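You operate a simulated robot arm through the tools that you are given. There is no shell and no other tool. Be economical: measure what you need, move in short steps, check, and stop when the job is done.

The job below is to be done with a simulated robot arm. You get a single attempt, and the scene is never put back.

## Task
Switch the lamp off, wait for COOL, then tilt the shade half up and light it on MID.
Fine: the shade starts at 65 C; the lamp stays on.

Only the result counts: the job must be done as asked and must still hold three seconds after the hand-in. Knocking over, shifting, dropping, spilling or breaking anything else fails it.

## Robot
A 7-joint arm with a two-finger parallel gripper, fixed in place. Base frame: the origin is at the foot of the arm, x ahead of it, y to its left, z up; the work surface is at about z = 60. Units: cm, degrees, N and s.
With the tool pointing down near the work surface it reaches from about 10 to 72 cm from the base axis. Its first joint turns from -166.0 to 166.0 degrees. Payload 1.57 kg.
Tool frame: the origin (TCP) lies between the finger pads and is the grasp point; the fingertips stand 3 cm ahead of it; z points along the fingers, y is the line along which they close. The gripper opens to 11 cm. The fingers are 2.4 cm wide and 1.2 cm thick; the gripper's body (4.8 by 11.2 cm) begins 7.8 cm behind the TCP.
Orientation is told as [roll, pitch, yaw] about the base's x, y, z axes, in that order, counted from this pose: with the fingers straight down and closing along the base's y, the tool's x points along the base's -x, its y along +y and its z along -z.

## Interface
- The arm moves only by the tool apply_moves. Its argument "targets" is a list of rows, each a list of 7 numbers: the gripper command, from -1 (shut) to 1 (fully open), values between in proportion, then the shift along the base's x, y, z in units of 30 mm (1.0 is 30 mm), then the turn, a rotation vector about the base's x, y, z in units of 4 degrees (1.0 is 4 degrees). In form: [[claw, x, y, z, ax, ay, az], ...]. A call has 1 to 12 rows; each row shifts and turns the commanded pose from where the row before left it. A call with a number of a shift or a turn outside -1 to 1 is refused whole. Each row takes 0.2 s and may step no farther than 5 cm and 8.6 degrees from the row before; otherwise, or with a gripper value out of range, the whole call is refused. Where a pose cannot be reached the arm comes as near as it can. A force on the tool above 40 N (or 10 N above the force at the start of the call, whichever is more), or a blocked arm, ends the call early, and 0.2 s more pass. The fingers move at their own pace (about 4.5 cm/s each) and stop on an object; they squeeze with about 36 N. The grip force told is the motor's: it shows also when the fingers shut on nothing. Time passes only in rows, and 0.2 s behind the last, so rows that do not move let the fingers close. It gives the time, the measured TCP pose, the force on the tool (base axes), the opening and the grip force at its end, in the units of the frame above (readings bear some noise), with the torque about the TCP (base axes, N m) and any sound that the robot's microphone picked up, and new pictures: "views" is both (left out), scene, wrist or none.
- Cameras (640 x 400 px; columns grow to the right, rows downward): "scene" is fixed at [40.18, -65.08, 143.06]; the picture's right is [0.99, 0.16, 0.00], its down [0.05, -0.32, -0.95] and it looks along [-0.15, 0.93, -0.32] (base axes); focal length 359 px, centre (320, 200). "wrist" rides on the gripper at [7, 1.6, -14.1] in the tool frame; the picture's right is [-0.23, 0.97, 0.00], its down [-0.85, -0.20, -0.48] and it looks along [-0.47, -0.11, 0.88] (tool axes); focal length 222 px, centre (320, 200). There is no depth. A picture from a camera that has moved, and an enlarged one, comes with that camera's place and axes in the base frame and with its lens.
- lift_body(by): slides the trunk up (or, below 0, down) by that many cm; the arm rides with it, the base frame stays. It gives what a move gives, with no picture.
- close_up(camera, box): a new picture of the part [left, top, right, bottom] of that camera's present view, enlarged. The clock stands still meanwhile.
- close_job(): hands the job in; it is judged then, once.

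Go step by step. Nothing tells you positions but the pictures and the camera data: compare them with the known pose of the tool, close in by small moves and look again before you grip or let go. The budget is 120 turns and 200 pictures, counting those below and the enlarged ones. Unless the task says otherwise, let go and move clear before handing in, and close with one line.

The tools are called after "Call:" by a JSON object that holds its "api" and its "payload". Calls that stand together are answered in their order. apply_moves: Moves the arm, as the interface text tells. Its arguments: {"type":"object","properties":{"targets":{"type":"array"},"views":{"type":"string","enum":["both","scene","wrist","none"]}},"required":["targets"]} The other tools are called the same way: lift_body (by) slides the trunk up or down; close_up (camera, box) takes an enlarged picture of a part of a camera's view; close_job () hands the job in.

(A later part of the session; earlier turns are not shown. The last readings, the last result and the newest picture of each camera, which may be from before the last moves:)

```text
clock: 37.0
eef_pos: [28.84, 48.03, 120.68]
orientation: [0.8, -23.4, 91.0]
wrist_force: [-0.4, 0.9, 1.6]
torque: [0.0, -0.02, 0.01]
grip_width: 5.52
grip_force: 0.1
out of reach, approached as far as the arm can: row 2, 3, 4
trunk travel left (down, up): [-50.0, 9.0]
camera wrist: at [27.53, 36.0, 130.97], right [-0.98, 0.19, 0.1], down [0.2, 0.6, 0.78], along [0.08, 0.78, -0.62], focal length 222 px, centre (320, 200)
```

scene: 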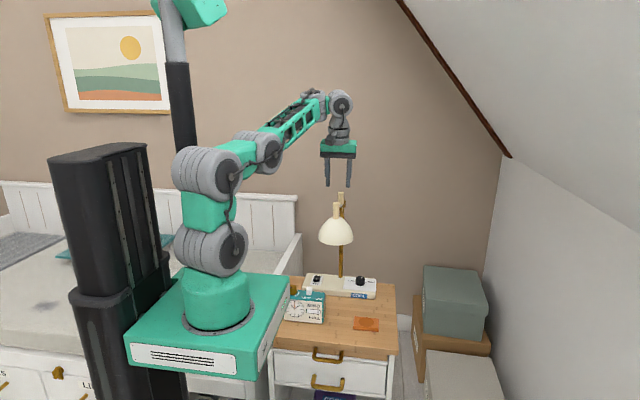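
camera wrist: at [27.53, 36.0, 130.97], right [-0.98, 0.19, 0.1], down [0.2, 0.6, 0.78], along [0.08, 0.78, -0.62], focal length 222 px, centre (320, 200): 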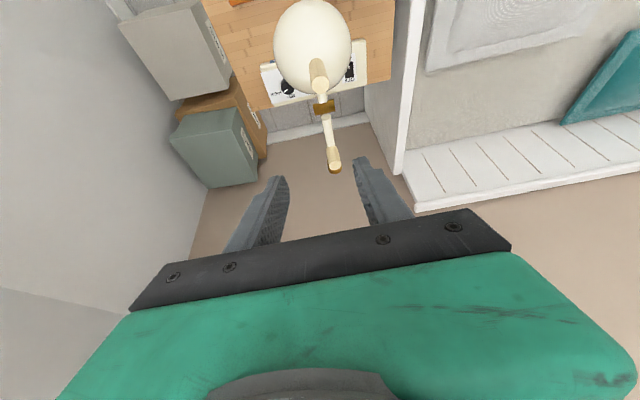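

The tilt limit moves with height, so I'll use the trunk to come down and keep this 23° tilt.

Call:
{"api": "lift_body", "payload": {"by": -10}}

Call:
{"api": "apply_moves", "payload": {"targets": [[0, -0.25, 0, 0, 0, 0, 0], [0, -0.25, 0, 0, 0, 0, 0]]}}

```text
clock: 38.3
eef_pos: [28.78, 48.07, 110.7]
orientation: [0.8, -23.5, 91.1]
wrist_force: [0.6, 0.7, -0.9]
torque: [-0.01, 0.04, -0.05]
grip_width: 5.48
grip_force: 0.1
trunk travel left (down, up): [-40.0, 19.0]
```

```text
clock: 38.9
eef_pos: [27.35, 48.02, 110.77]
orientation: [0.8, -23.2, 90.9]
wrist_force: [-0.8, 0.0, -0.2]
torque: [-0.01, 0.02, 0.0]
grip_width: 5.5
grip_force: 0.0
trunk travel left (down, up): [-40.0, 19.0]
camera wrist: at [25.99, 36.04, 121.07], right [-0.98, 0.19, 0.1], down [0.2, 0.6, 0.77], along [0.08, 0.78, -0.62], focal length 222 px, centre (320, 200)
```

scene: 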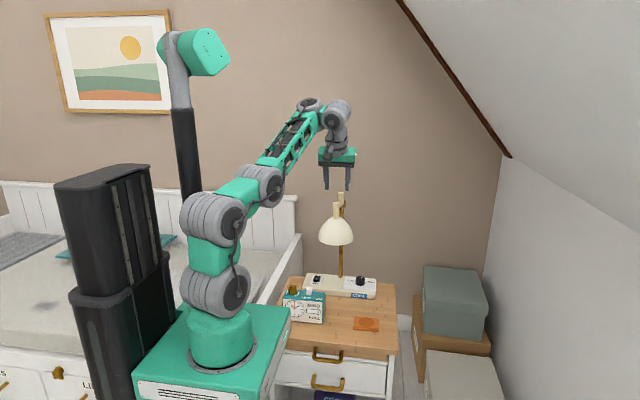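
wrist: 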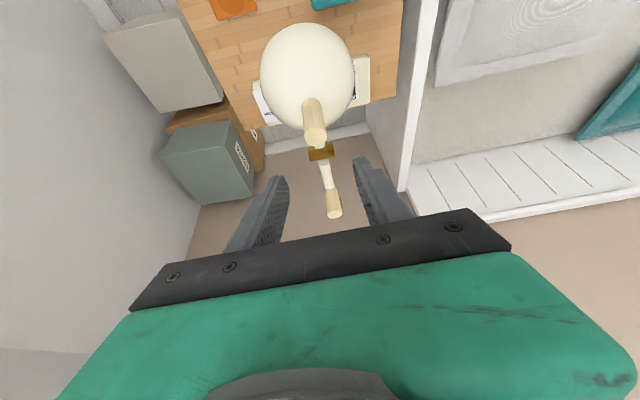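

The arm tracks well with a lower trunk. I'll add about 18° more tilt while rising, then drop the trunk again.

Call:
{"api": "apply_moves", "payload": {"targets": [[0, 0, -0.1, 0.7, 0.9, 0, 0], [0, 0, -0.1, 0.7, 0.9, 0, 0], [0, 0, -0.1, 0.7, 0.9, 0, 0], [0, 0, -0.1, 0.7, 0.9, 0, 0], [0, 0, -0.1, 0.7, 0.9, 0, 0]], "views": "none"}}

Call:
{"api": "lift_body", "payload": {"by": -12}}

Call:
{"api": "apply_moves", "payload": {"targets": [[0, 0, 0, 0, 0, 0, 0]]}}

```text
clock: 40.1
eef_pos: [28.17, 46.61, 126.27]
orientation: [0.5, -41.0, 91.3]
wrist_force: [0.3, 0.7, -0.4]
torque: [0.01, 0.0, -0.01]
grip_width: 5.49
grip_force: 0.1
out of reach, approached as far as the arm can: row 1, 2, 3, 4, 5
trunk travel left (down, up): [-40.0, 19.0]
```

```text
clock: 41.6
eef_pos: [28.31, 46.64, 114.35]
orientation: [0.5, -41.0, 91.2]
wrist_force: [-1.2, 0.4, -0.6]
torque: [0.0, -0.02, -0.02]
grip_width: 5.48
grip_force: 0.2
trunk travel left (down, up): [-28.0, 31.0]
```

```text
clock: 42.0
eef_pos: [28.23, 46.62, 114.34]
orientation: [0.5, -41.0, 91.3]
wrist_force: [-0.5, 0.3, 0.2]
torque: [0.03, 0.0, 0.01]
grip_width: 5.49
grip_force: 0.1
trunk travel left (down, up): [-28.0, 31.0]
camera wrist: at [26.98, 32.13, 120.37], right [-0.98, 0.14, 0.16], down [0.2, 0.34, 0.92], along [0.08, 0.93, -0.36], focal length 222 px, centre (320, 200)
```

scene: 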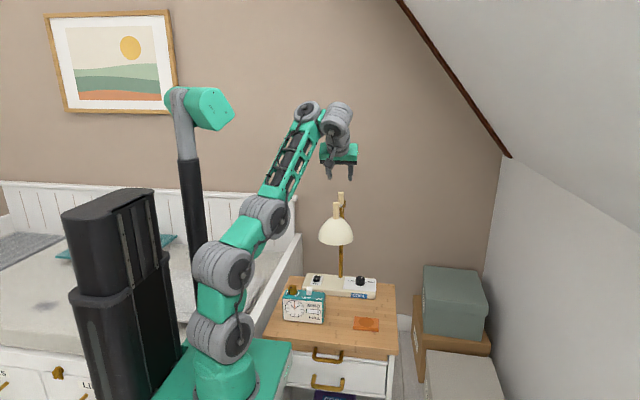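
wrist: 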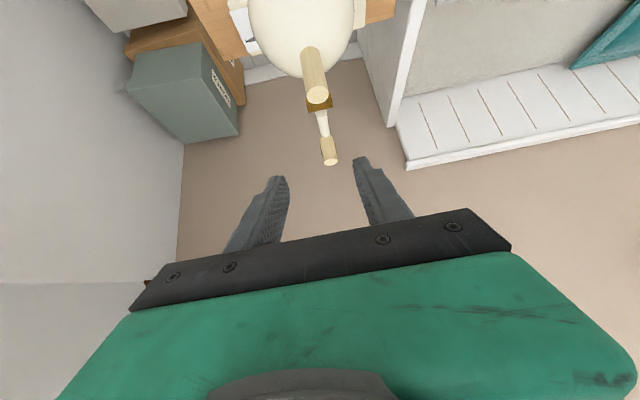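

Now at 41° tilt. I'll align x and y with the handle at about (27.0, 48.7), then lower the trunk.

Call:
{"api": "apply_moves", "payload": {"targets": [[0, -0.2, 0.3, 0.1, 0, 0, 0], [0, -0.2, 0.3, 0.1, 0, 0, 0], [0, 0, 0.05, 0, 0, 0, 0]], "views": "none"}}

Call:
{"api": "lift_body", "payload": {"by": -6}}

Call:
{"api": "apply_moves", "payload": {"targets": [[0, 0, 0, 0, 0, 0, 0]]}}

```text
clock: 42.8
eef_pos: [27.02, 48.57, 114.7]
orientation: [0.5, -41.0, 91.4]
wrist_force: [0.0, 0.3, -0.1]
torque: [-0.03, -0.01, -0.01]
grip_width: 5.52
grip_force: 0.2
trunk travel left (down, up): [-28.0, 31.0]
```

```text
clock: 43.8
eef_pos: [27.11, 48.55, 108.89]
orientation: [0.5, -41.0, 91.2]
wrist_force: [0.0, -0.3, -1.0]
torque: [0.0, 0.02, 0.0]
grip_width: 5.48
grip_force: 0.0
trunk travel left (down, up): [-22.0, 37.0]
```

```text
clock: 44.2
eef_pos: [27.02, 48.54, 108.84]
orientation: [0.5, -41.1, 91.2]
wrist_force: [0.2, 0.4, -0.1]
torque: [0.0, 0.01, 0.0]
grip_width: 5.5
grip_force: 0.0
trunk travel left (down, up): [-22.0, 37.0]
camera wrist: at [25.78, 34.06, 114.95], right [-0.98, 0.14, 0.16], down [0.2, 0.34, 0.92], along [0.08, 0.93, -0.36], focal length 222 px, centre (320, 200)
```

scene: 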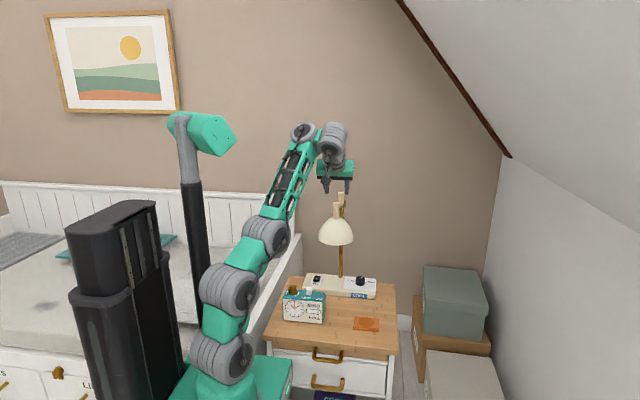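
wrist: 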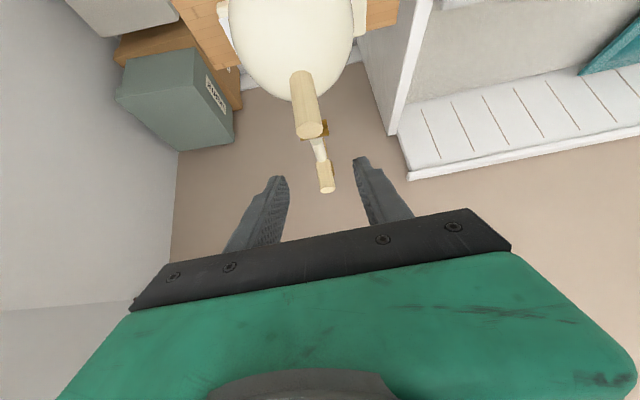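

Alignment holds, with the handle top at about (26.9, 48.9). I'll lower the trunk the last 7 cm so the fingers straddle the handle.

Call:
{"api": "lift_body", "payload": {"by": -4}}

Call:
{"api": "lift_body", "payload": {"by": -3}}

Call:
{"api": "apply_moves", "payload": {"targets": [[0, 0, 0, 0, 0, 0, 0]]}}

Call:
{"api": "close_up", "payload": {"camera": "scene", "box": [300, 160, 380, 250]}}

```text
clock: 45.0
eef_pos: [27.04, 48.68, 104.98]
orientation: [0.4, -40.9, 91.3]
wrist_force: [-0.9, -0.3, 0.3]
torque: [0.0, 0.0, 0.01]
grip_width: 5.52
grip_force: 0.1
trunk travel left (down, up): [-18.0, 41.0]
```

```text
clock: 45.8
eef_pos: [27.0, 48.59, 101.75]
orientation: [0.5, -41.0, 91.3]
wrist_force: [-1.1, -0.2, 0.0]
torque: [0.02, -0.02, -0.02]
grip_width: 5.49
grip_force: 0.1
trunk travel left (down, up): [-15.0, 44.0]
```

```text
clock: 46.2
eef_pos: [27.06, 48.6, 101.78]
orientation: [0.6, -41.1, 91.3]
wrist_force: [-0.4, -0.5, -0.1]
torque: [0.01, 0.0, 0.03]
grip_width: 5.51
grip_force: 0.1
trunk travel left (down, up): [-15.0, 44.0]
camera wrist: at [25.78, 34.06, 107.95], right [-0.98, 0.14, 0.16], down [0.2, 0.34, 0.92], along [0.08, 0.93, -0.36], focal length 222 px, centre (320, 200)
```

scene: 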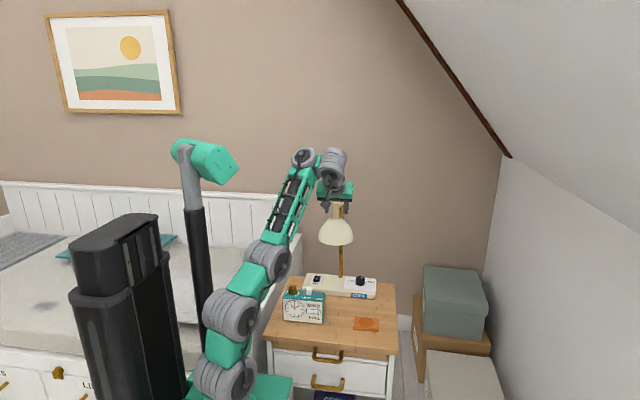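
wrist: 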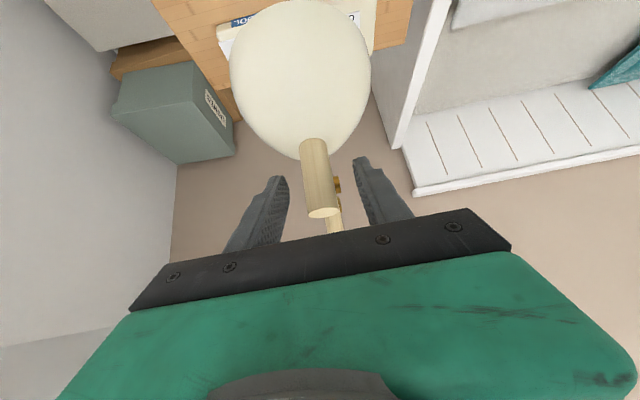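

```text
4.44 times, centred on (340, 205) of scene
camera zoom: at [40.18, -65.08, 143.06], right [0.99, 0.16, 0.0], down [0.05, -0.32, -0.95], along [-0.15, 0.93, -0.32], focal length 1596 px, centre (231, 178)
```

zoom: 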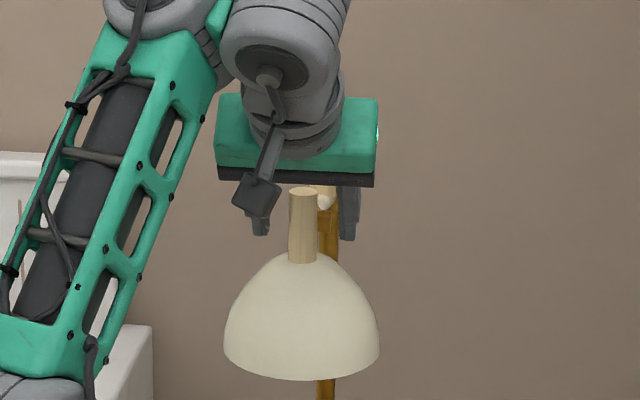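

The handle is centred between the fingers, so I'll close on it.

Call:
{"api": "apply_moves", "payload": {"targets": [[-1, 0, 0, 0, 0, 0, 0], [-1, 0, 0, 0, 0, 0, 0], [-1, 0, 0, 0, 0, 0, 0], [-1, 0, 0, 0, 0, 0, 0]]}}

Call:
{"api": "close_up", "payload": {"camera": "scene", "box": [300, 160, 380, 250]}}

```text
clock: 47.2
eef_pos: [27.07, 48.6, 101.83]
orientation: [0.5, -41.0, 91.3]
wrist_force: [0.8, 0.3, 0.1]
torque: [0.02, -0.32, 0.02]
grip_width: 2.15
grip_force: 31.8
trunk travel left (down, up): [-15.0, 44.0]
camera wrist: at [25.78, 34.06, 107.95], right [-0.98, 0.14, 0.15], down [0.2, 0.34, 0.92], along [0.08, 0.93, -0.36], focal length 222 px, centre (320, 200)
```

scene: 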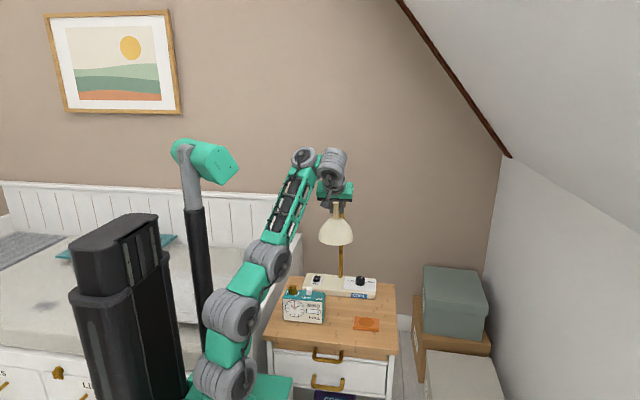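
wrist: 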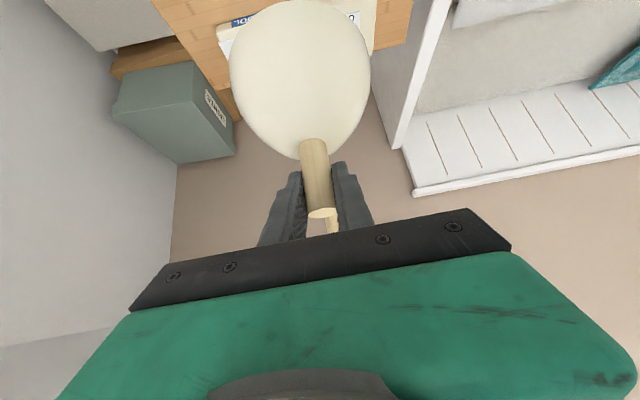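

```text
4.44 times, centred on (340, 205) of scene
camera zoom: at [40.18, -65.08, 143.06], right [0.99, 0.16, 0.0], down [0.05, -0.32, -0.95], along [-0.15, 0.93, -0.32], focal length 1596 px, centre (231, 178)
```

zoom: 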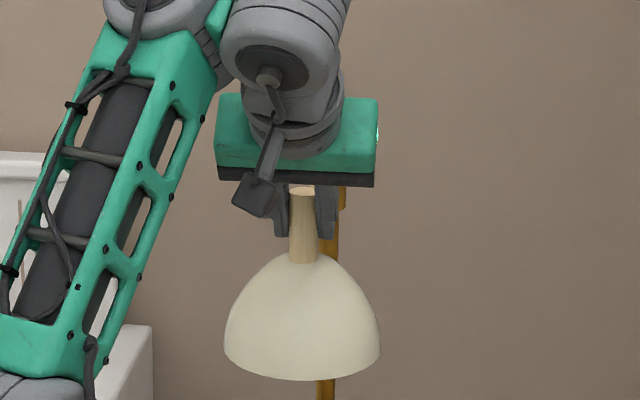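

Gripped at 2.15 cm. I'll swing it about the hinge for the first 12° and check force and sound.

Call:
{"api": "apply_moves", "payload": {"targets": [[-1, 0, 0.073, 0.123, -1, 0, 0], [-1, 0, 0.08, 0.117, -1, 0, 0], [-1, 0, 0.093, 0.11, -1, 0, 0]]}}

Call:
{"api": "close_up", "payload": {"camera": "scene", "box": [300, 160, 380, 250]}}

```text
clock: 48.0
eef_pos: [27.04, 49.34, 102.84]
orientation: [0.8, -28.8, 91.1]
wrist_force: [0.2, -8.4, -2.8]
torque: [-0.38, -0.31, -0.09]
grip_width: 2.16
grip_force: 34.4
trunk travel left (down, up): [-15.0, 44.0]
camera wrist: at [25.77, 36.36, 111.93], right [-0.98, 0.17, 0.12], down [0.2, 0.52, 0.83], along [0.08, 0.84, -0.54], focal length 222 px, centre (320, 200)
```

scene: 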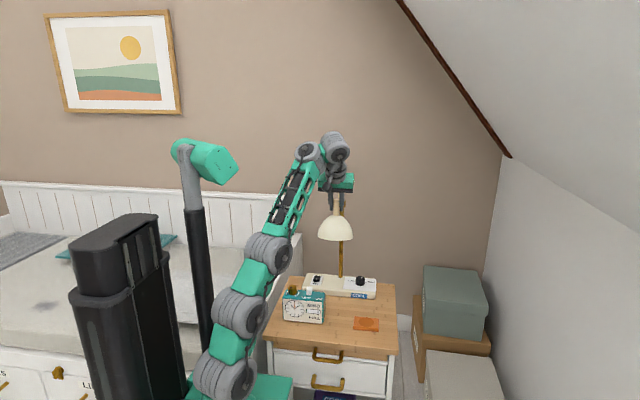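
wrist: 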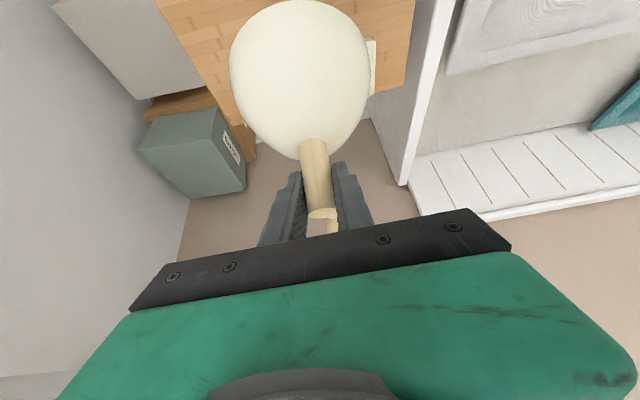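

```text
4.44 times, centred on (340, 205) of scene
camera zoom: at [40.18, -65.08, 143.06], right [0.99, 0.16, 0.0], down [0.05, -0.32, -0.95], along [-0.15, 0.93, -0.32], focal length 1596 px, centre (231, 178)
```

zoom: 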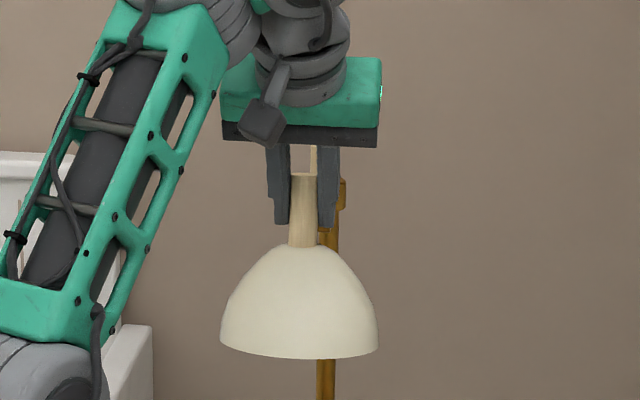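

The shade turns with the hand and the force is modest. I'll continue another 12°.

Call:
{"api": "apply_moves", "payload": {"targets": [[-1, 0, 0.097, 0.107, -1, 0, 0], [-1, 0, 0.107, 0.097, -1, 0, 0], [-1, 0, 0.11, 0.093, -1, 0, 0]]}}

Call:
{"api": "close_up", "payload": {"camera": "scene", "box": [300, 160, 380, 250]}}

```text
clock: 48.8
eef_pos: [26.17, 48.33, 101.8]
orientation: [0.8, -17.1, 91.1]
wrist_force: [11.6, 22.8, 1.2]
torque: [1.22, 0.62, 1.5]
grip_width: 2.2
grip_force: 34.9
out of reach, approached as far as the arm can: row 2, 3
trunk travel left (down, up): [-15.0, 44.0]
camera wrist: at [24.82, 37.54, 113.32], right [-0.98, 0.19, 0.08], down [0.19, 0.68, 0.71], along [0.08, 0.71, -0.7], focal length 222 px, centre (320, 200)
```

scene: 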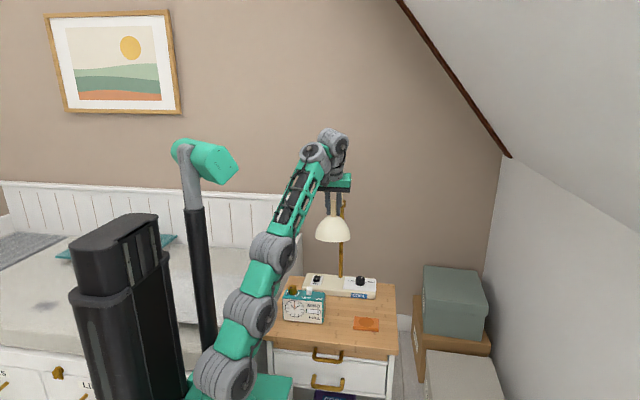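
wrist: 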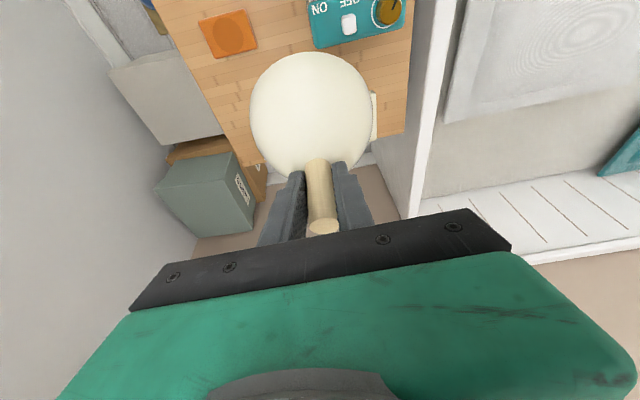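

```text
4.44 times, centred on (340, 205) of scene
camera zoom: at [40.18, -65.08, 143.06], right [0.99, 0.16, 0.0], down [0.05, -0.32, -0.95], along [-0.15, 0.93, -0.32], focal length 1596 px, centre (231, 178)
```

zoom: 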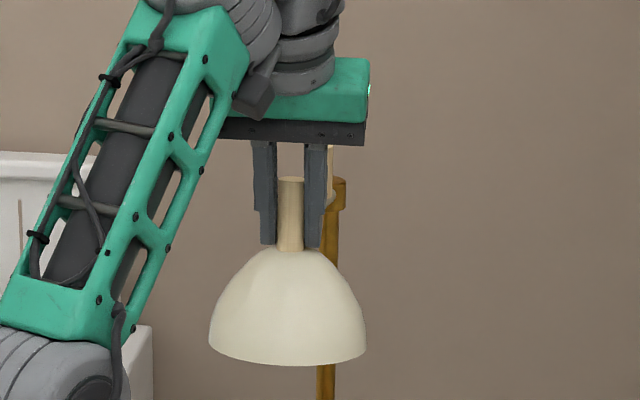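

The hand hit its folding limit and was pulling the lamp sideways. I'll reverse those three rows right away.

Call:
{"api": "apply_moves", "payload": {"targets": [[-1, 0, -0.11, -0.093, 1, 0, 0], [-1, 0, -0.107, -0.097, 1, 0, 0], [-1, 0, -0.097, -0.107, 1, 0, 0], [-1, 0, 0, 0, 0, 0, 0]]}}

Call:
{"api": "close_up", "payload": {"camera": "scene", "box": [300, 160, 380, 250]}}

```text
clock: 49.8
eef_pos: [26.0, 47.43, 100.79]
orientation: [0.8, -29.0, 91.2]
wrist_force: [1.0, 18.1, 3.7]
torque: [-0.21, -0.83, 0.04]
grip_width: 2.15
grip_force: 34.8
trunk travel left (down, up): [-15.0, 44.0]
camera wrist: at [24.81, 34.51, 109.89], right [-0.98, 0.17, 0.12], down [0.2, 0.52, 0.83], along [0.08, 0.83, -0.54], focal length 222 px, centre (320, 200)
```

scene: 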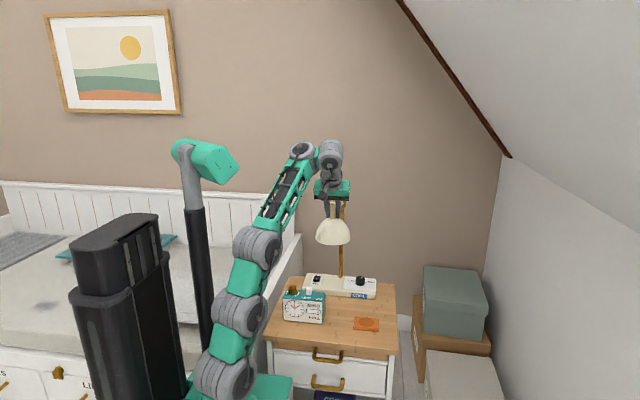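
wrist: 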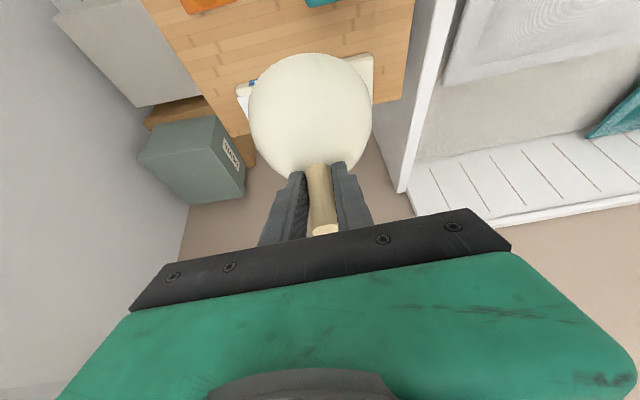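

```text
4.44 times, centred on (340, 205) of scene
camera zoom: at [40.18, -65.08, 143.06], right [0.99, 0.16, 0.0], down [0.05, -0.32, -0.95], along [-0.15, 0.93, -0.32], focal length 1596 px, centre (231, 178)
```

zoom: 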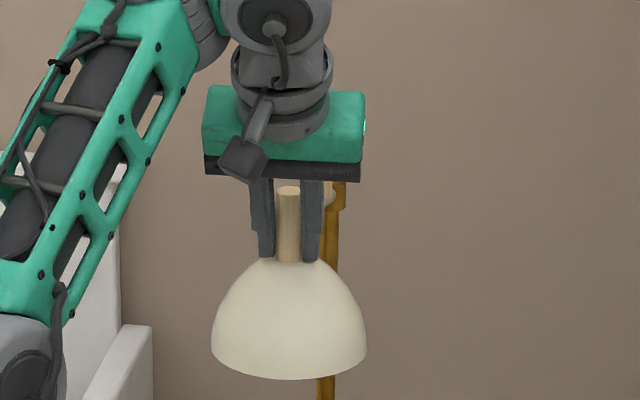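

I overshot toward the robot, since commands restart from the reached pose. I'll ease back to relieve the force, then open and look.

Call:
{"api": "apply_moves", "payload": {"targets": [[-1, 0.17, 0.2, 0.1, 0, 0, 0], [-1, 0.17, 0.2, 0.1, 0, 0, 0]], "views": "none"}}

Call:
{"api": "apply_moves", "payload": {"targets": [[0, 0, 0, 0, 0, 0, 0], [0, 0, 0, 0, 0, 0, 0], [0, 0, 0, 0, 0, 0, 0]]}}

Call:
{"api": "close_up", "payload": {"camera": "scene", "box": [300, 160, 380, 250]}}

```text
clock: 50.4
eef_pos: [26.99, 48.31, 101.74]
orientation: [0.8, -29.2, 91.2]
wrist_force: [-0.5, -22.7, -1.6]
torque: [-0.54, -0.91, 0.07]
grip_width: 2.17
grip_force: 35.0
trunk travel left (down, up): [-15.0, 44.0]
```

```text
clock: 51.2
eef_pos: [27.17, 48.66, 101.48]
orientation: [0.8, -28.9, 91.1]
wrist_force: [1.0, -0.1, -0.2]
torque: [0.02, 0.02, 0.01]
grip_width: 5.52
grip_force: 0.0
trunk travel left (down, up): [-15.0, 44.0]
camera wrist: at [25.83, 35.62, 110.54], right [-0.98, 0.17, 0.12], down [0.2, 0.52, 0.83], along [0.08, 0.84, -0.54], focal length 222 px, centre (320, 200)
```

scene: 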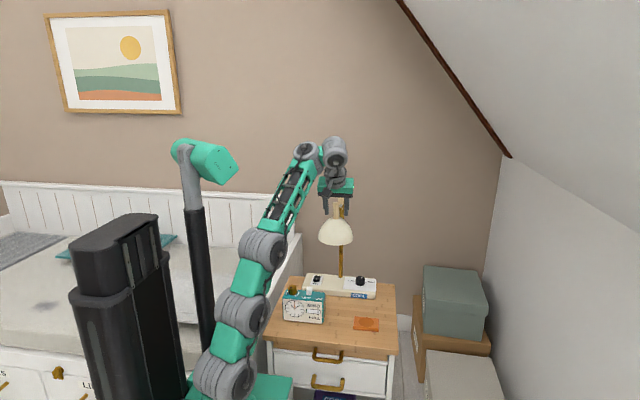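
wrist: 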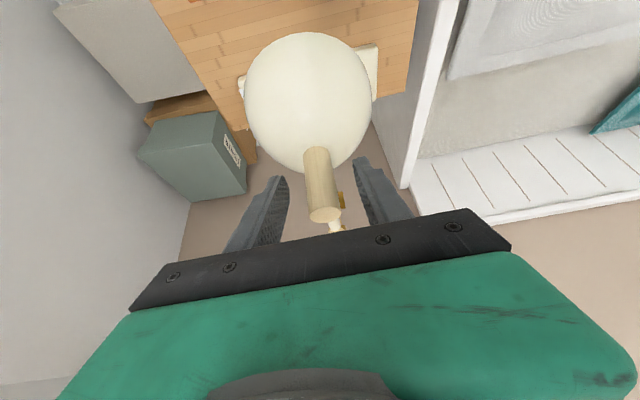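

```text
4.44 times, centred on (340, 205) of scene
camera zoom: at [40.18, -65.08, 143.06], right [0.99, 0.16, 0.0], down [0.05, -0.32, -0.95], along [-0.15, 0.93, -0.32], focal length 1596 px, centre (231, 178)
```

zoom: 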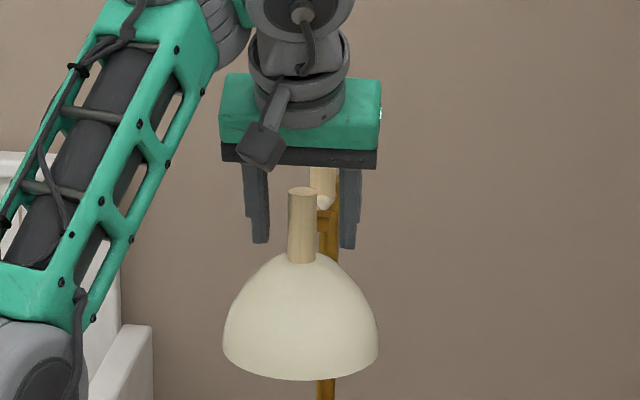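

The handle is back to vertical and the lamp base has not moved. The hand only has about a 20° tilt window, so I'll work in strokes of about 15°: re-tilt open, grip, rotate, release.

Call:
{"api": "apply_moves", "payload": {"targets": [[0, 0, 0, 0.03, 1, 0, 0], [0, 0, 0, 0.03, 1, 0, 0], [0, 0, 0, 0.03, 0.5, 0, 0], [-1, 0, 0, 0, 0, 0, 0], [-1, 0, 0, 0, 0, 0, 0], [-1, 0, 0, 0, 0, 0, 0], [-1, 0, 0, 0, 0, 0, 0]], "views": "wrist"}}

```text
clock: 52.8
eef_pos: [27.16, 48.4, 101.81]
orientation: [0.5, -39.0, 91.3]
wrist_force: [0.9, -0.4, 0.7]
torque: [0.11, -0.38, 0.01]
grip_width: 2.17
grip_force: 31.4
trunk travel left (down, up): [-15.0, 44.0]
camera wrist: at [25.84, 34.18, 108.41], right [-0.98, 0.15, 0.15], down [0.2, 0.37, 0.91], along [0.08, 0.92, -0.39], focal length 222 px, centre (320, 200)
```

wrist: 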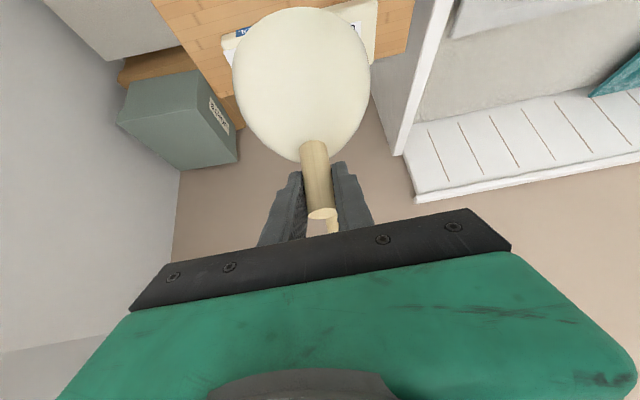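

Gripped at 39°. First stroke is about 14°, then release.

Call:
{"api": "apply_moves", "payload": {"targets": [[-1, 0, 0.073, 0.128, -1, 0, 0], [-1, 0, 0.08, 0.12, -1, 0, 0], [-1, 0, 0.09, 0.115, -1, 0, 0], [-1, 0, 0.047, 0.055, -0.5, 0, 0]], "views": "none"}}

Call:
{"api": "apply_moves", "payload": {"targets": [[0, 0, 0, 0, 0, 0, 0], [0, 0, 0, 0, 0, 0, 0], [0, 0, 0, 0, 0, 0, 0]], "views": "wrist"}}

Call:
{"api": "close_up", "payload": {"camera": "scene", "box": [300, 160, 380, 250]}}

```text
clock: 53.8
eef_pos: [27.12, 49.32, 103.04]
orientation: [0.9, -24.8, 91.1]
wrist_force: [0.1, -7.0, -3.8]
torque: [-0.37, -0.39, 0.21]
grip_width: 2.16
grip_force: 34.9
trunk travel left (down, up): [-15.0, 44.0]
```

```text
clock: 54.6
eef_pos: [26.97, 49.35, 103.0]
orientation: [0.9, -25.0, 91.1]
wrist_force: [-0.3, 0.2, -0.2]
torque: [0.01, 0.0, 0.02]
grip_width: 5.5
grip_force: 0.0
trunk travel left (down, up): [-15.0, 44.0]
camera wrist: at [25.85, 37.08, 112.95], right [-0.98, 0.18, 0.11], down [0.2, 0.58, 0.79], along [0.08, 0.8, -0.6], focal length 222 px, centre (320, 200)
```

wrist: 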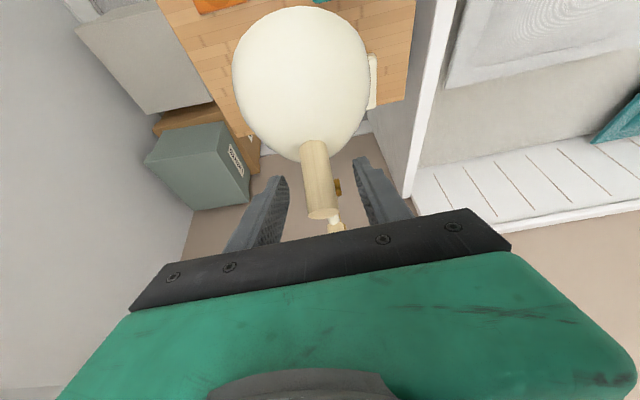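

```text
4.44 times, centred on (340, 205) of scene
camera zoom: at [40.18, -65.08, 143.06], right [0.99, 0.16, 0.0], down [0.05, -0.32, -0.95], along [-0.15, 0.93, -0.32], focal length 1596 px, centre (231, 178)
```

zoom: 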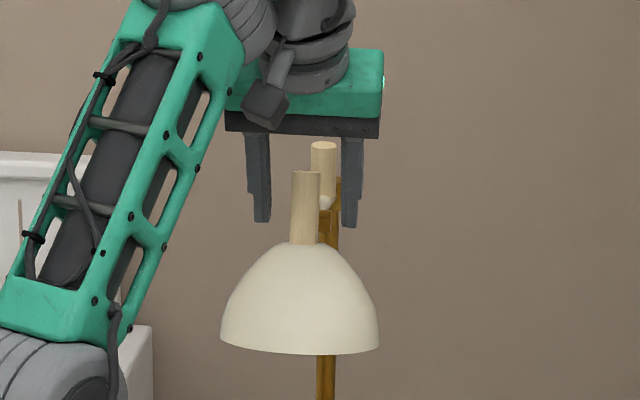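

The hinge holds its angle, now about 14° with nothing slipping. For the second stroke I'll re-tilt to about 41° and grip again.

Call:
{"api": "apply_moves", "payload": {"targets": [[0, 0.03, 0.02, 0, 1, 0, 0], [0, 0, 0.02, 0, 1, 0, 0], [0, 0, 0.02, 0, 1, 0, 0], [0, 0, 0.02, 0, 1, 0, 0], [-1, 0, 0, 0, 0, 0, 0], [-1, 0, 0, 0, 0, 0, 0], [-1, 0, 0, 0, 0, 0, 0], [-1, 0, 0, 0, 0, 0, 0]], "views": "wrist"}}

```text
clock: 56.4
eef_pos: [27.19, 49.56, 102.94]
orientation: [0.5, -41.1, 91.3]
wrist_force: [0.1, 0.0, -0.2]
torque: [0.07, -0.03, -0.02]
grip_width: 2.17
grip_force: 31.6
trunk travel left (down, up): [-15.0, 44.0]
camera wrist: at [25.93, 35.06, 109.17], right [-0.98, 0.14, 0.16], down [0.2, 0.34, 0.92], along [0.08, 0.93, -0.36], focal length 222 px, centre (320, 200)
```

wrist: 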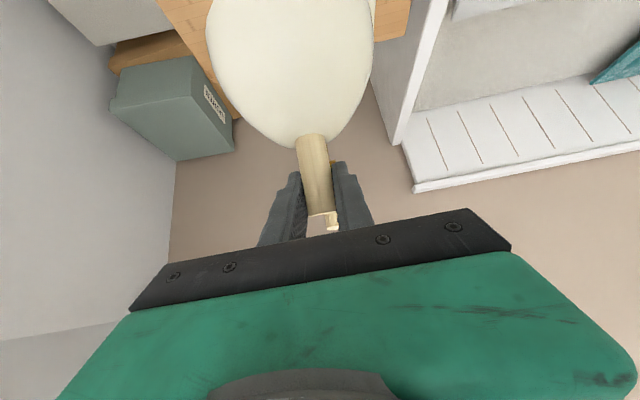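

Second stroke of about 14°, then release and look.

Call:
{"api": "apply_moves", "payload": {"targets": [[-1, 0, 0.097, 0.1, -1, 0, 0], [-1, 0, 0.107, 0.093, -1, 0, 0], [-1, 0, 0.11, 0.087, -1, 0, 0], [-1, 0, 0.058, 0.042, -0.5, 0, 0]], "views": "none"}}

Call:
{"api": "apply_moves", "payload": {"targets": [[0, 0, 0, 0, 0, 0, 0], [0, 0, 0, 0, 0, 0, 0], [0, 0, 0, 0, 0, 0, 0]], "views": "wrist"}}

Call:
{"api": "close_up", "payload": {"camera": "scene", "box": [300, 160, 380, 250]}}

```text
clock: 57.4
eef_pos: [27.12, 49.95, 103.38]
orientation: [0.6, -27.1, 91.3]
wrist_force: [-0.7, 11.4, 9.4]
torque: [0.9, -0.03, 0.04]
grip_width: 2.19
grip_force: 34.4
out of reach, approached as far as the arm can: row 4
trunk travel left (down, up): [-15.0, 44.0]
```

```text
clock: 58.2
eef_pos: [27.08, 49.84, 103.13]
orientation: [0.7, -27.0, 91.0]
wrist_force: [-0.1, 0.5, 0.1]
torque: [-0.03, 0.03, 0.02]
grip_width: 5.49
grip_force: 0.1
trunk travel left (down, up): [-15.0, 44.0]
camera wrist: at [25.94, 37.26, 112.72], right [-0.98, 0.18, 0.12], down [0.2, 0.55, 0.81], along [0.08, 0.82, -0.57], focal length 222 px, centre (320, 200)
```

wrist: 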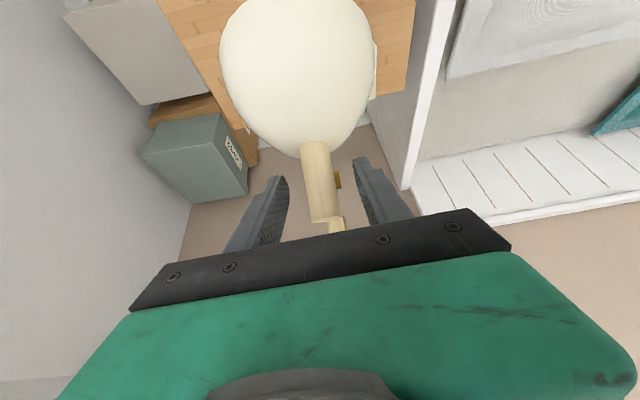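

```text
4.44 times, centred on (340, 205) of scene
camera zoom: at [40.18, -65.08, 143.06], right [0.99, 0.16, 0.0], down [0.05, -0.32, -0.95], along [-0.15, 0.93, -0.32], focal length 1596 px, centre (231, 178)
```

zoom: 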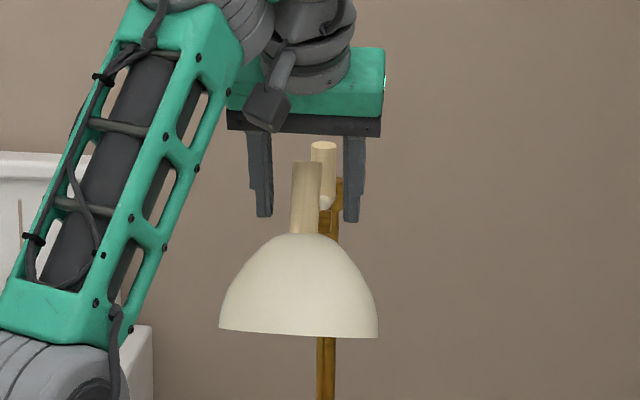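

The shade is now at about 22°, since its rim is almost edge-on to the scene camera. On to the third stroke.

Call:
{"api": "apply_moves", "payload": {"targets": [[0, 0, 0.02, 0, 1, 0, 0], [0, 0, 0.02, 0, 1, 0, 0], [0, 0, 0.02, 0, 1, 0, 0], [0, 0, 0.0, 0, 0.8, 0, 0], [-1, 0, 0, 0, 0, 0, 0], [-1, 0, 0, 0, 0, 0, 0], [-1, 0, 0, 0, 0, 0, 0], [-1, 0, 0, 0, 0, 0, 0]], "views": "none"}}

Call:
{"api": "apply_moves", "payload": {"targets": [[-1, 0, 0.113, 0.095, -1, 0, 0], [-1, 0, 0.113, 0.08, -1, 0, 0], [-1, 0, 0.117, 0.07, -1, 0, 0]], "views": "none"}}

Call:
{"api": "close_up", "payload": {"camera": "scene", "box": [300, 160, 380, 250]}}

```text
clock: 60.0
eef_pos: [27.09, 49.96, 103.18]
orientation: [0.5, -42.1, 91.4]
wrist_force: [0.0, 0.1, 1.9]
torque: [0.17, 0.04, -0.05]
grip_width: 2.17
grip_force: 32.0
trunk travel left (down, up): [-15.0, 44.0]
```

```text
clock: 60.8
eef_pos: [27.16, 51.13, 104.0]
orientation: [0.6, -30.2, 91.2]
wrist_force: [0.1, 0.7, 1.9]
torque: [0.37, 0.39, -0.05]
grip_width: 2.16
grip_force: 35.5
trunk travel left (down, up): [-15.0, 44.0]
```

```text
4.44 times, centred on (340, 205) of scene
camera zoom: at [40.18, -65.08, 143.06], right [0.99, 0.16, 0.0], down [0.05, -0.32, -0.95], along [-0.15, 0.93, -0.32], focal length 1596 px, centre (231, 178)
```

zoom: 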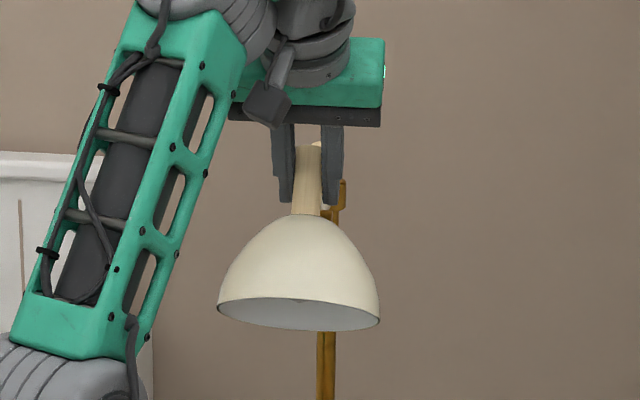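

The shade is now at about 34°. I'll release, re-tilt and do another 12°.

Call:
{"api": "apply_moves", "payload": {"targets": [[0, 0, 0, 0, 0, 0, 0], [0, 0, 0, 0, 0, 0, 0], [0, 0, 0, 0, 0, 0, 0], [0, 0, 0.02, 0, 1, 0, 0], [0, 0, 0.02, 0, 1, 0, 0], [0, 0, 0.02, 0, 1, 0, 0], [-1, 0, 0, 0, 0, 0, 0], [-1, 0, 0, 0, 0, 0, 0], [-1, 0, 0, 0, 0, 0, 0], [-1, 0, 0, 0, 0, 0, 0]], "views": "wrist"}}

```text
clock: 63.0
eef_pos: [27.2, 51.28, 104.03]
orientation: [0.5, -42.2, 91.3]
wrist_force: [0.5, 0.3, 1.0]
torque: [0.18, 0.1, -0.08]
grip_width: 2.14
grip_force: 31.7
trunk travel left (down, up): [-15.0, 44.0]
camera wrist: at [25.93, 36.64, 109.8], right [-0.98, 0.14, 0.16], down [0.2, 0.32, 0.93], along [0.08, 0.94, -0.34], focal length 222 px, centre (320, 200)
```

wrist: 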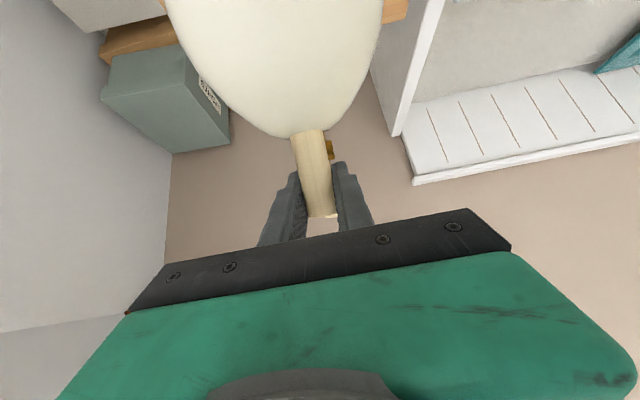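

Call:
{"api": "apply_moves", "payload": {"targets": [[-1, 0, 0.12, 0.06, -1, 0, 0], [-1, 0, 0.125, 0.053, -1, 0, 0], [-1, 0, 0.128, 0.043, -1, 0, 0]], "views": "none"}}

Call:
{"api": "close_up", "payload": {"camera": "scene", "box": [300, 160, 380, 250]}}

```text
clock: 63.8
eef_pos: [27.25, 51.28, 103.84]
orientation: [0.6, -30.4, 91.3]
wrist_force: [0.3, 6.9, 13.7]
torque: [0.82, 0.07, -0.02]
grip_width: 2.19
grip_force: 35.1
out of reach, approached as far as the arm can: row 3
trunk travel left (down, up): [-15.0, 44.0]
```

```text
4.44 times, centred on (340, 205) of scene
camera zoom: at [40.18, -65.08, 143.06], right [0.99, 0.16, 0.0], down [0.05, -0.32, -0.95], along [-0.15, 0.93, -0.32], focal length 1596 px, centre (231, 178)
```

zoom: 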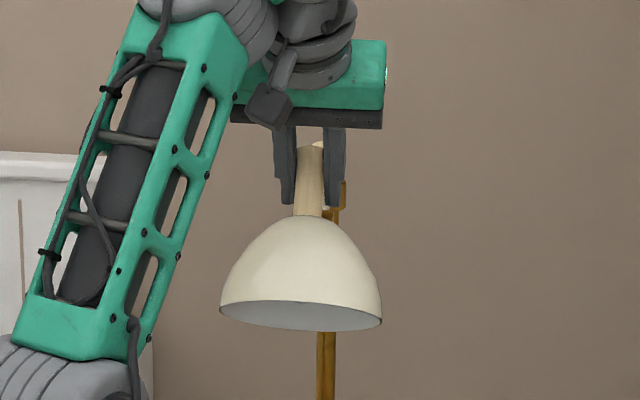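

I hit the folding limit again. I'll release, raise the trunk 8 cm and bring the hand back down, so there is more room to fold.

Call:
{"api": "apply_moves", "payload": {"targets": [[0, 0, 0, 0, 0, 0, 0], [0, 0, 0, 0, 0, 0, 0], [0, 0, 0, 0, 0, 0, 0]], "views": "none"}}

Call:
{"api": "lift_body", "payload": {"by": 8}}

Call:
{"api": "apply_moves", "payload": {"targets": [[0, 0, 0, -0.5, 0, 0, 0], [0, 0, 0, -0.5, 0, 0, 0], [0, 0, 0, -0.5, 0, 0, 0], [0, 0, 0.05, -0.4, 0, 0, 0], [0, 0, 0.05, -0.4, 0, 0, 0]]}}

Call:
{"api": "close_up", "payload": {"camera": "scene", "box": [300, 160, 380, 250]}}

```text
clock: 64.6
eef_pos: [27.36, 51.34, 103.62]
orientation: [0.8, -30.2, 91.1]
wrist_force: [0.2, -0.6, -0.5]
torque: [-0.04, 0.01, 0.01]
grip_width: 5.49
grip_force: 0.0
trunk travel left (down, up): [-15.0, 44.0]
```

```text
clock: 65.8
eef_pos: [27.32, 51.41, 111.67]
orientation: [0.8, -30.2, 91.1]
wrist_force: [0.2, 0.1, -0.1]
torque: [0.01, -0.06, -0.01]
grip_width: 5.48
grip_force: 0.1
trunk travel left (down, up): [-23.0, 36.0]
```

```text
clock: 67.0
eef_pos: [27.31, 51.67, 104.68]
orientation: [0.7, -30.3, 91.1]
wrist_force: [-0.2, 0.3, 0.6]
torque: [-0.02, 0.04, 0.03]
grip_width: 5.53
grip_force: 0.1
trunk travel left (down, up): [-23.0, 36.0]
camera wrist: at [26.04, 38.59, 113.45], right [-0.98, 0.17, 0.12], down [0.2, 0.5, 0.84], along [0.08, 0.85, -0.53], focal length 222 px, centre (320, 200)
```

scene: 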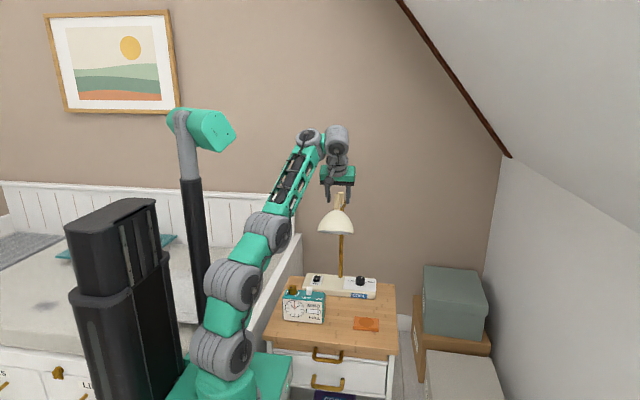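
wrist: 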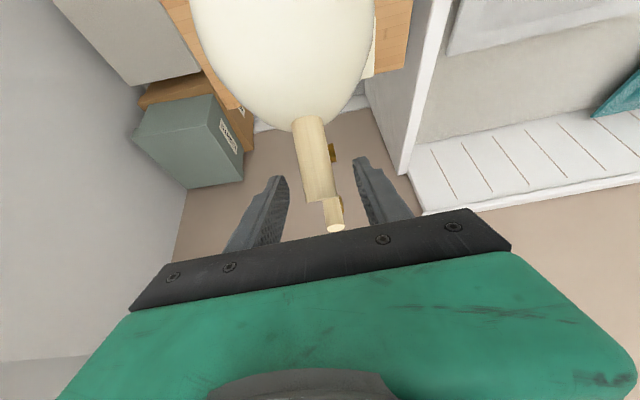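

```text
4.44 times, centred on (340, 205) of scene
camera zoom: at [40.18, -65.08, 143.06], right [0.99, 0.16, 0.0], down [0.05, -0.32, -0.95], along [-0.15, 0.93, -0.32], focal length 1596 px, centre (231, 178)
```

zoom: 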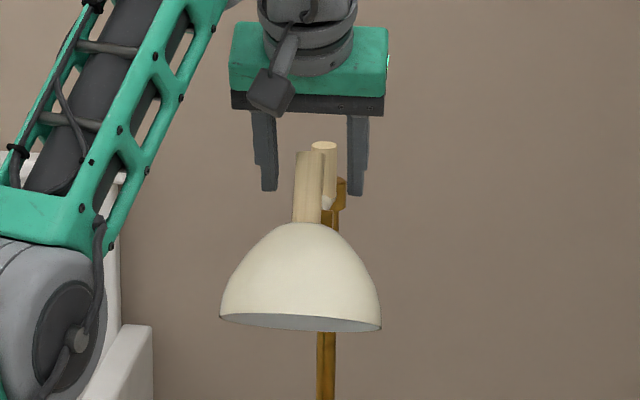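

The pull-back took the shade down to about 28°. I'll lower slightly onto mid-handle, grip and make a new stroke in this better window.

Call:
{"api": "apply_moves", "payload": {"targets": [[0, -0.03, -0.18, -0.2, 0.3, 0, 0], [0, -0.03, -0.17, -0.2, 0.3, 0, 0], [-1, 0, 0, 0, 0, 0, 0], [-1, 0, 0, 0, 0, 0, 0], [-1, 0, 0, 0, 0, 0, 0], [-1, 0, 0, 0, 0, 0, 0]], "views": "wrist"}}

```text
clock: 68.4
eef_pos: [27.15, 50.66, 103.43]
orientation: [0.7, -32.6, 91.1]
wrist_force: [0.0, -2.2, -1.9]
torque: [0.0, 0.03, 0.02]
grip_width: 2.16
grip_force: 31.7
trunk travel left (down, up): [-23.0, 36.0]
camera wrist: at [25.88, 37.19, 111.69], right [-0.98, 0.17, 0.13], down [0.2, 0.47, 0.86], along [0.08, 0.87, -0.49], focal length 222 px, centre (320, 200)
```

wrist: 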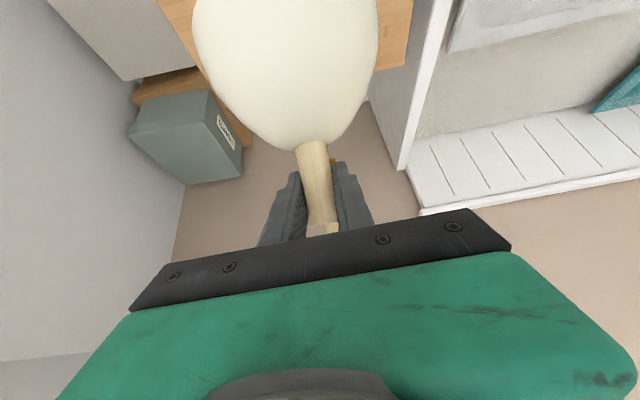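

Call:
{"api": "apply_moves", "payload": {"targets": [[-1, 0, 0.11, 0.073, -1, 0, 0], [-1, 0, 0.117, 0.067, -1, 0, 0], [-1, 0, 0.12, 0.057, -1, 0, 0]], "views": "none"}}

Call:
{"api": "close_up", "payload": {"camera": "scene", "box": [300, 160, 380, 250]}}

```text
clock: 69.2
eef_pos: [27.11, 51.58, 104.18]
orientation: [1.1, -20.5, 91.0]
wrist_force: [0.0, -6.5, -3.2]
torque: [-0.27, 0.05, -0.02]
grip_width: 2.13
grip_force: 34.4
trunk travel left (down, up): [-23.0, 36.0]
```

```text
4.44 times, centred on (340, 205) of scene
camera zoom: at [40.18, -65.08, 143.06], right [0.99, 0.16, 0.0], down [0.05, -0.32, -0.95], along [-0.15, 0.93, -0.32], focal length 1596 px, centre (231, 178)
```

zoom: 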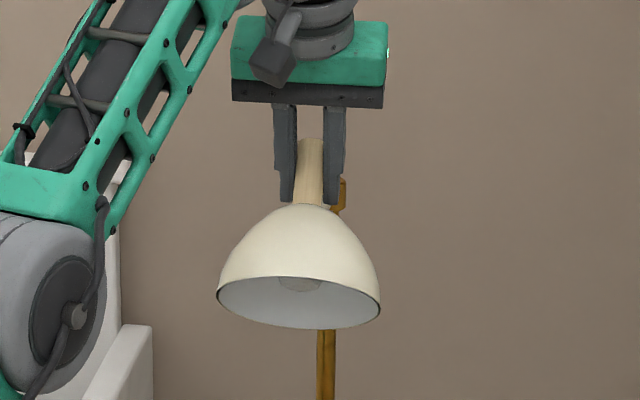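

The shade is at about 41°. I don't know the full travel, so I'll go on to look for the upper stop and then come back to half.

Call:
{"api": "apply_moves", "payload": {"targets": [[0, 0, 0, 0, 0, 0, 0], [0, 0, 0, 0, 0, 0, 0], [0, 0, 0, 0, 0, 0, 0], [0, 0, 0.01, 0, 1, 0, 0], [0, 0, 0.01, 0, 1, 0, 0], [0, 0, 0.01, 0, 1, 0, 0], [-1, 0, 0, 0, 0, 0, 0], [-1, 0, 0, 0, 0, 0, 0], [-1, 0, 0, 0, 0, 0, 0], [-1, 0, 0, 0, 0, 0, 0]], "views": "none"}}

Call:
{"api": "apply_moves", "payload": {"targets": [[-1, 0, 0.123, 0.05, -1, 0, 0], [-1, 0, 0.127, 0.043, -1, 0, 0], [-1, 0, 0.127, 0.033, -1, 0, 0]], "views": "none"}}

Call:
{"api": "close_up", "payload": {"camera": "scene", "box": [300, 160, 380, 250]}}

```text
clock: 71.4
eef_pos: [27.25, 51.68, 104.13]
orientation: [0.7, -32.6, 91.2]
wrist_force: [0.7, 0.2, 0.1]
torque: [0.09, 0.07, -0.08]
grip_width: 2.14
grip_force: 32.2
trunk travel left (down, up): [-23.0, 36.0]
```

```text
clock: 72.2
eef_pos: [27.13, 52.8, 104.39]
orientation: [1.0, -20.4, 91.0]
wrist_force: [0.6, -3.2, -1.7]
torque: [-0.13, 0.05, -0.07]
grip_width: 2.13
grip_force: 34.8
trunk travel left (down, up): [-23.0, 36.0]
```

```text
4.44 times, centred on (340, 205) of scene
camera zoom: at [40.18, -65.08, 143.06], right [0.99, 0.16, 0.0], down [0.05, -0.32, -0.95], along [-0.15, 0.93, -0.32], focal length 1596 px, centre (231, 178)
```

zoom: 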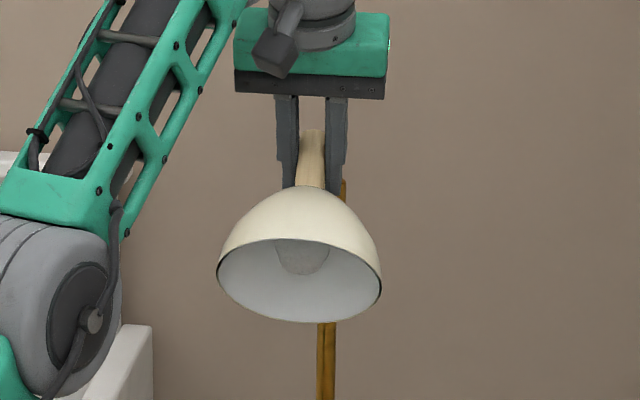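

About 53° and no stop yet. One more stroke.

Call:
{"api": "apply_moves", "payload": {"targets": [[0, 0, 0, 0, 0, 0, 0], [0, 0, 0, 0, 0, 0, 0], [0, 0, 0, 0, 0, 0, 0], [0, 0, 0.01, 0, 1, 0, 0], [0, 0, 0.01, 0, 1, 0, 0], [0, 0, 0.01, 0, 1, 0, 0], [-1, 0, 0, 0, 0, 0, 0], [-1, 0, 0, 0, 0, 0, 0], [-1, 0, 0, 0, 0, 0, 0], [-1, 0, 0, 0, 0, 0, 0]], "views": "none"}}

Call:
{"api": "apply_moves", "payload": {"targets": [[-1, 0, 0.133, 0.025, -1, 0, 0], [-1, 0, 0.133, 0.015, -1, 0, 0], [-1, 0, 0.133, 0.005, -1, 0, 0]], "views": "none"}}

Call:
{"api": "close_up", "payload": {"camera": "scene", "box": [300, 160, 380, 250]}}

```text
clock: 74.4
eef_pos: [27.2, 52.89, 104.4]
orientation: [0.7, -32.6, 91.1]
wrist_force: [0.9, 1.3, 0.2]
torque: [0.13, 0.14, -0.12]
grip_width: 2.14
grip_force: 31.5
trunk travel left (down, up): [-23.0, 36.0]
```

```text
clock: 75.2
eef_pos: [27.13, 53.97, 104.63]
orientation: [0.9, -20.7, 90.8]
wrist_force: [1.2, -17.7, -7.7]
torque: [0.76, 0.04, -0.17]
grip_width: 2.17
grip_force: 35.2
trunk travel left (down, up): [-23.0, 36.0]
```

```text
4.44 times, centred on (340, 205) of scene
camera zoom: at [40.18, -65.08, 143.06], right [0.99, 0.16, 0.0], down [0.05, -0.32, -0.95], along [-0.15, 0.93, -0.32], focal length 1596 px, centre (231, 178)
```

zoom: 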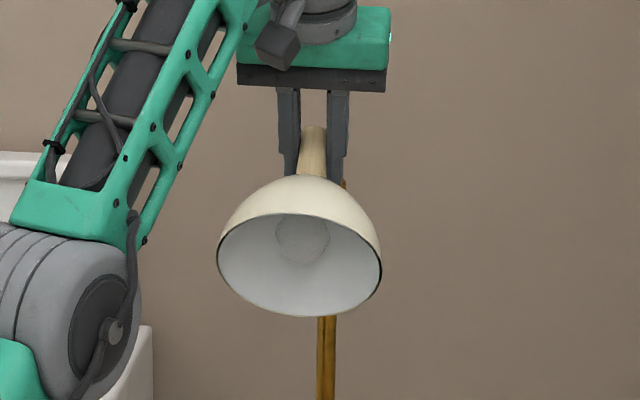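

The force rose to 18 N at about 60 to 62°, which may be the stop. I'll confirm with one small extra push.

Call:
{"api": "apply_moves", "payload": {"targets": [[-1, 0, 0.1, 0.0, 0, 0, 0], [-1, 0, 0.0, 0.0, 0, 0, 0]], "views": "none"}}

Call:
{"api": "close_up", "payload": {"camera": "scene", "box": [300, 160, 380, 250]}}

```text
clock: 75.8
eef_pos: [26.98, 54.26, 104.69]
orientation: [1.0, -20.8, 91.0]
wrist_force: [2.7, -24.3, -4.4]
torque: [0.01, 0.12, -0.2]
grip_width: 2.14
grip_force: 34.3
trunk travel left (down, up): [-23.0, 36.0]
```

```text
4.44 times, centred on (340, 205) of scene
camera zoom: at [40.18, -65.08, 143.06], right [0.99, 0.16, 0.0], down [0.05, -0.32, -0.95], along [-0.15, 0.93, -0.32], focal length 1596 px, centre (231, 178)
```

zoom: 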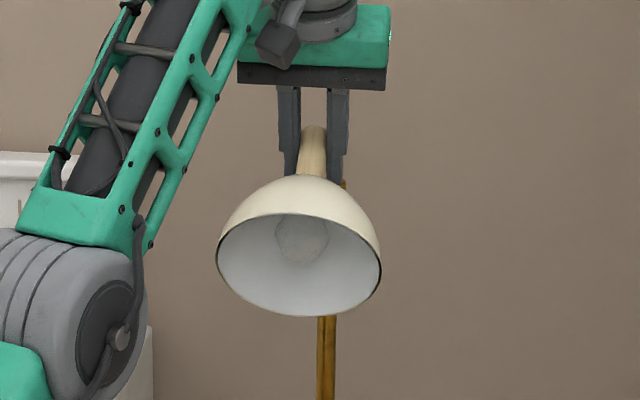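

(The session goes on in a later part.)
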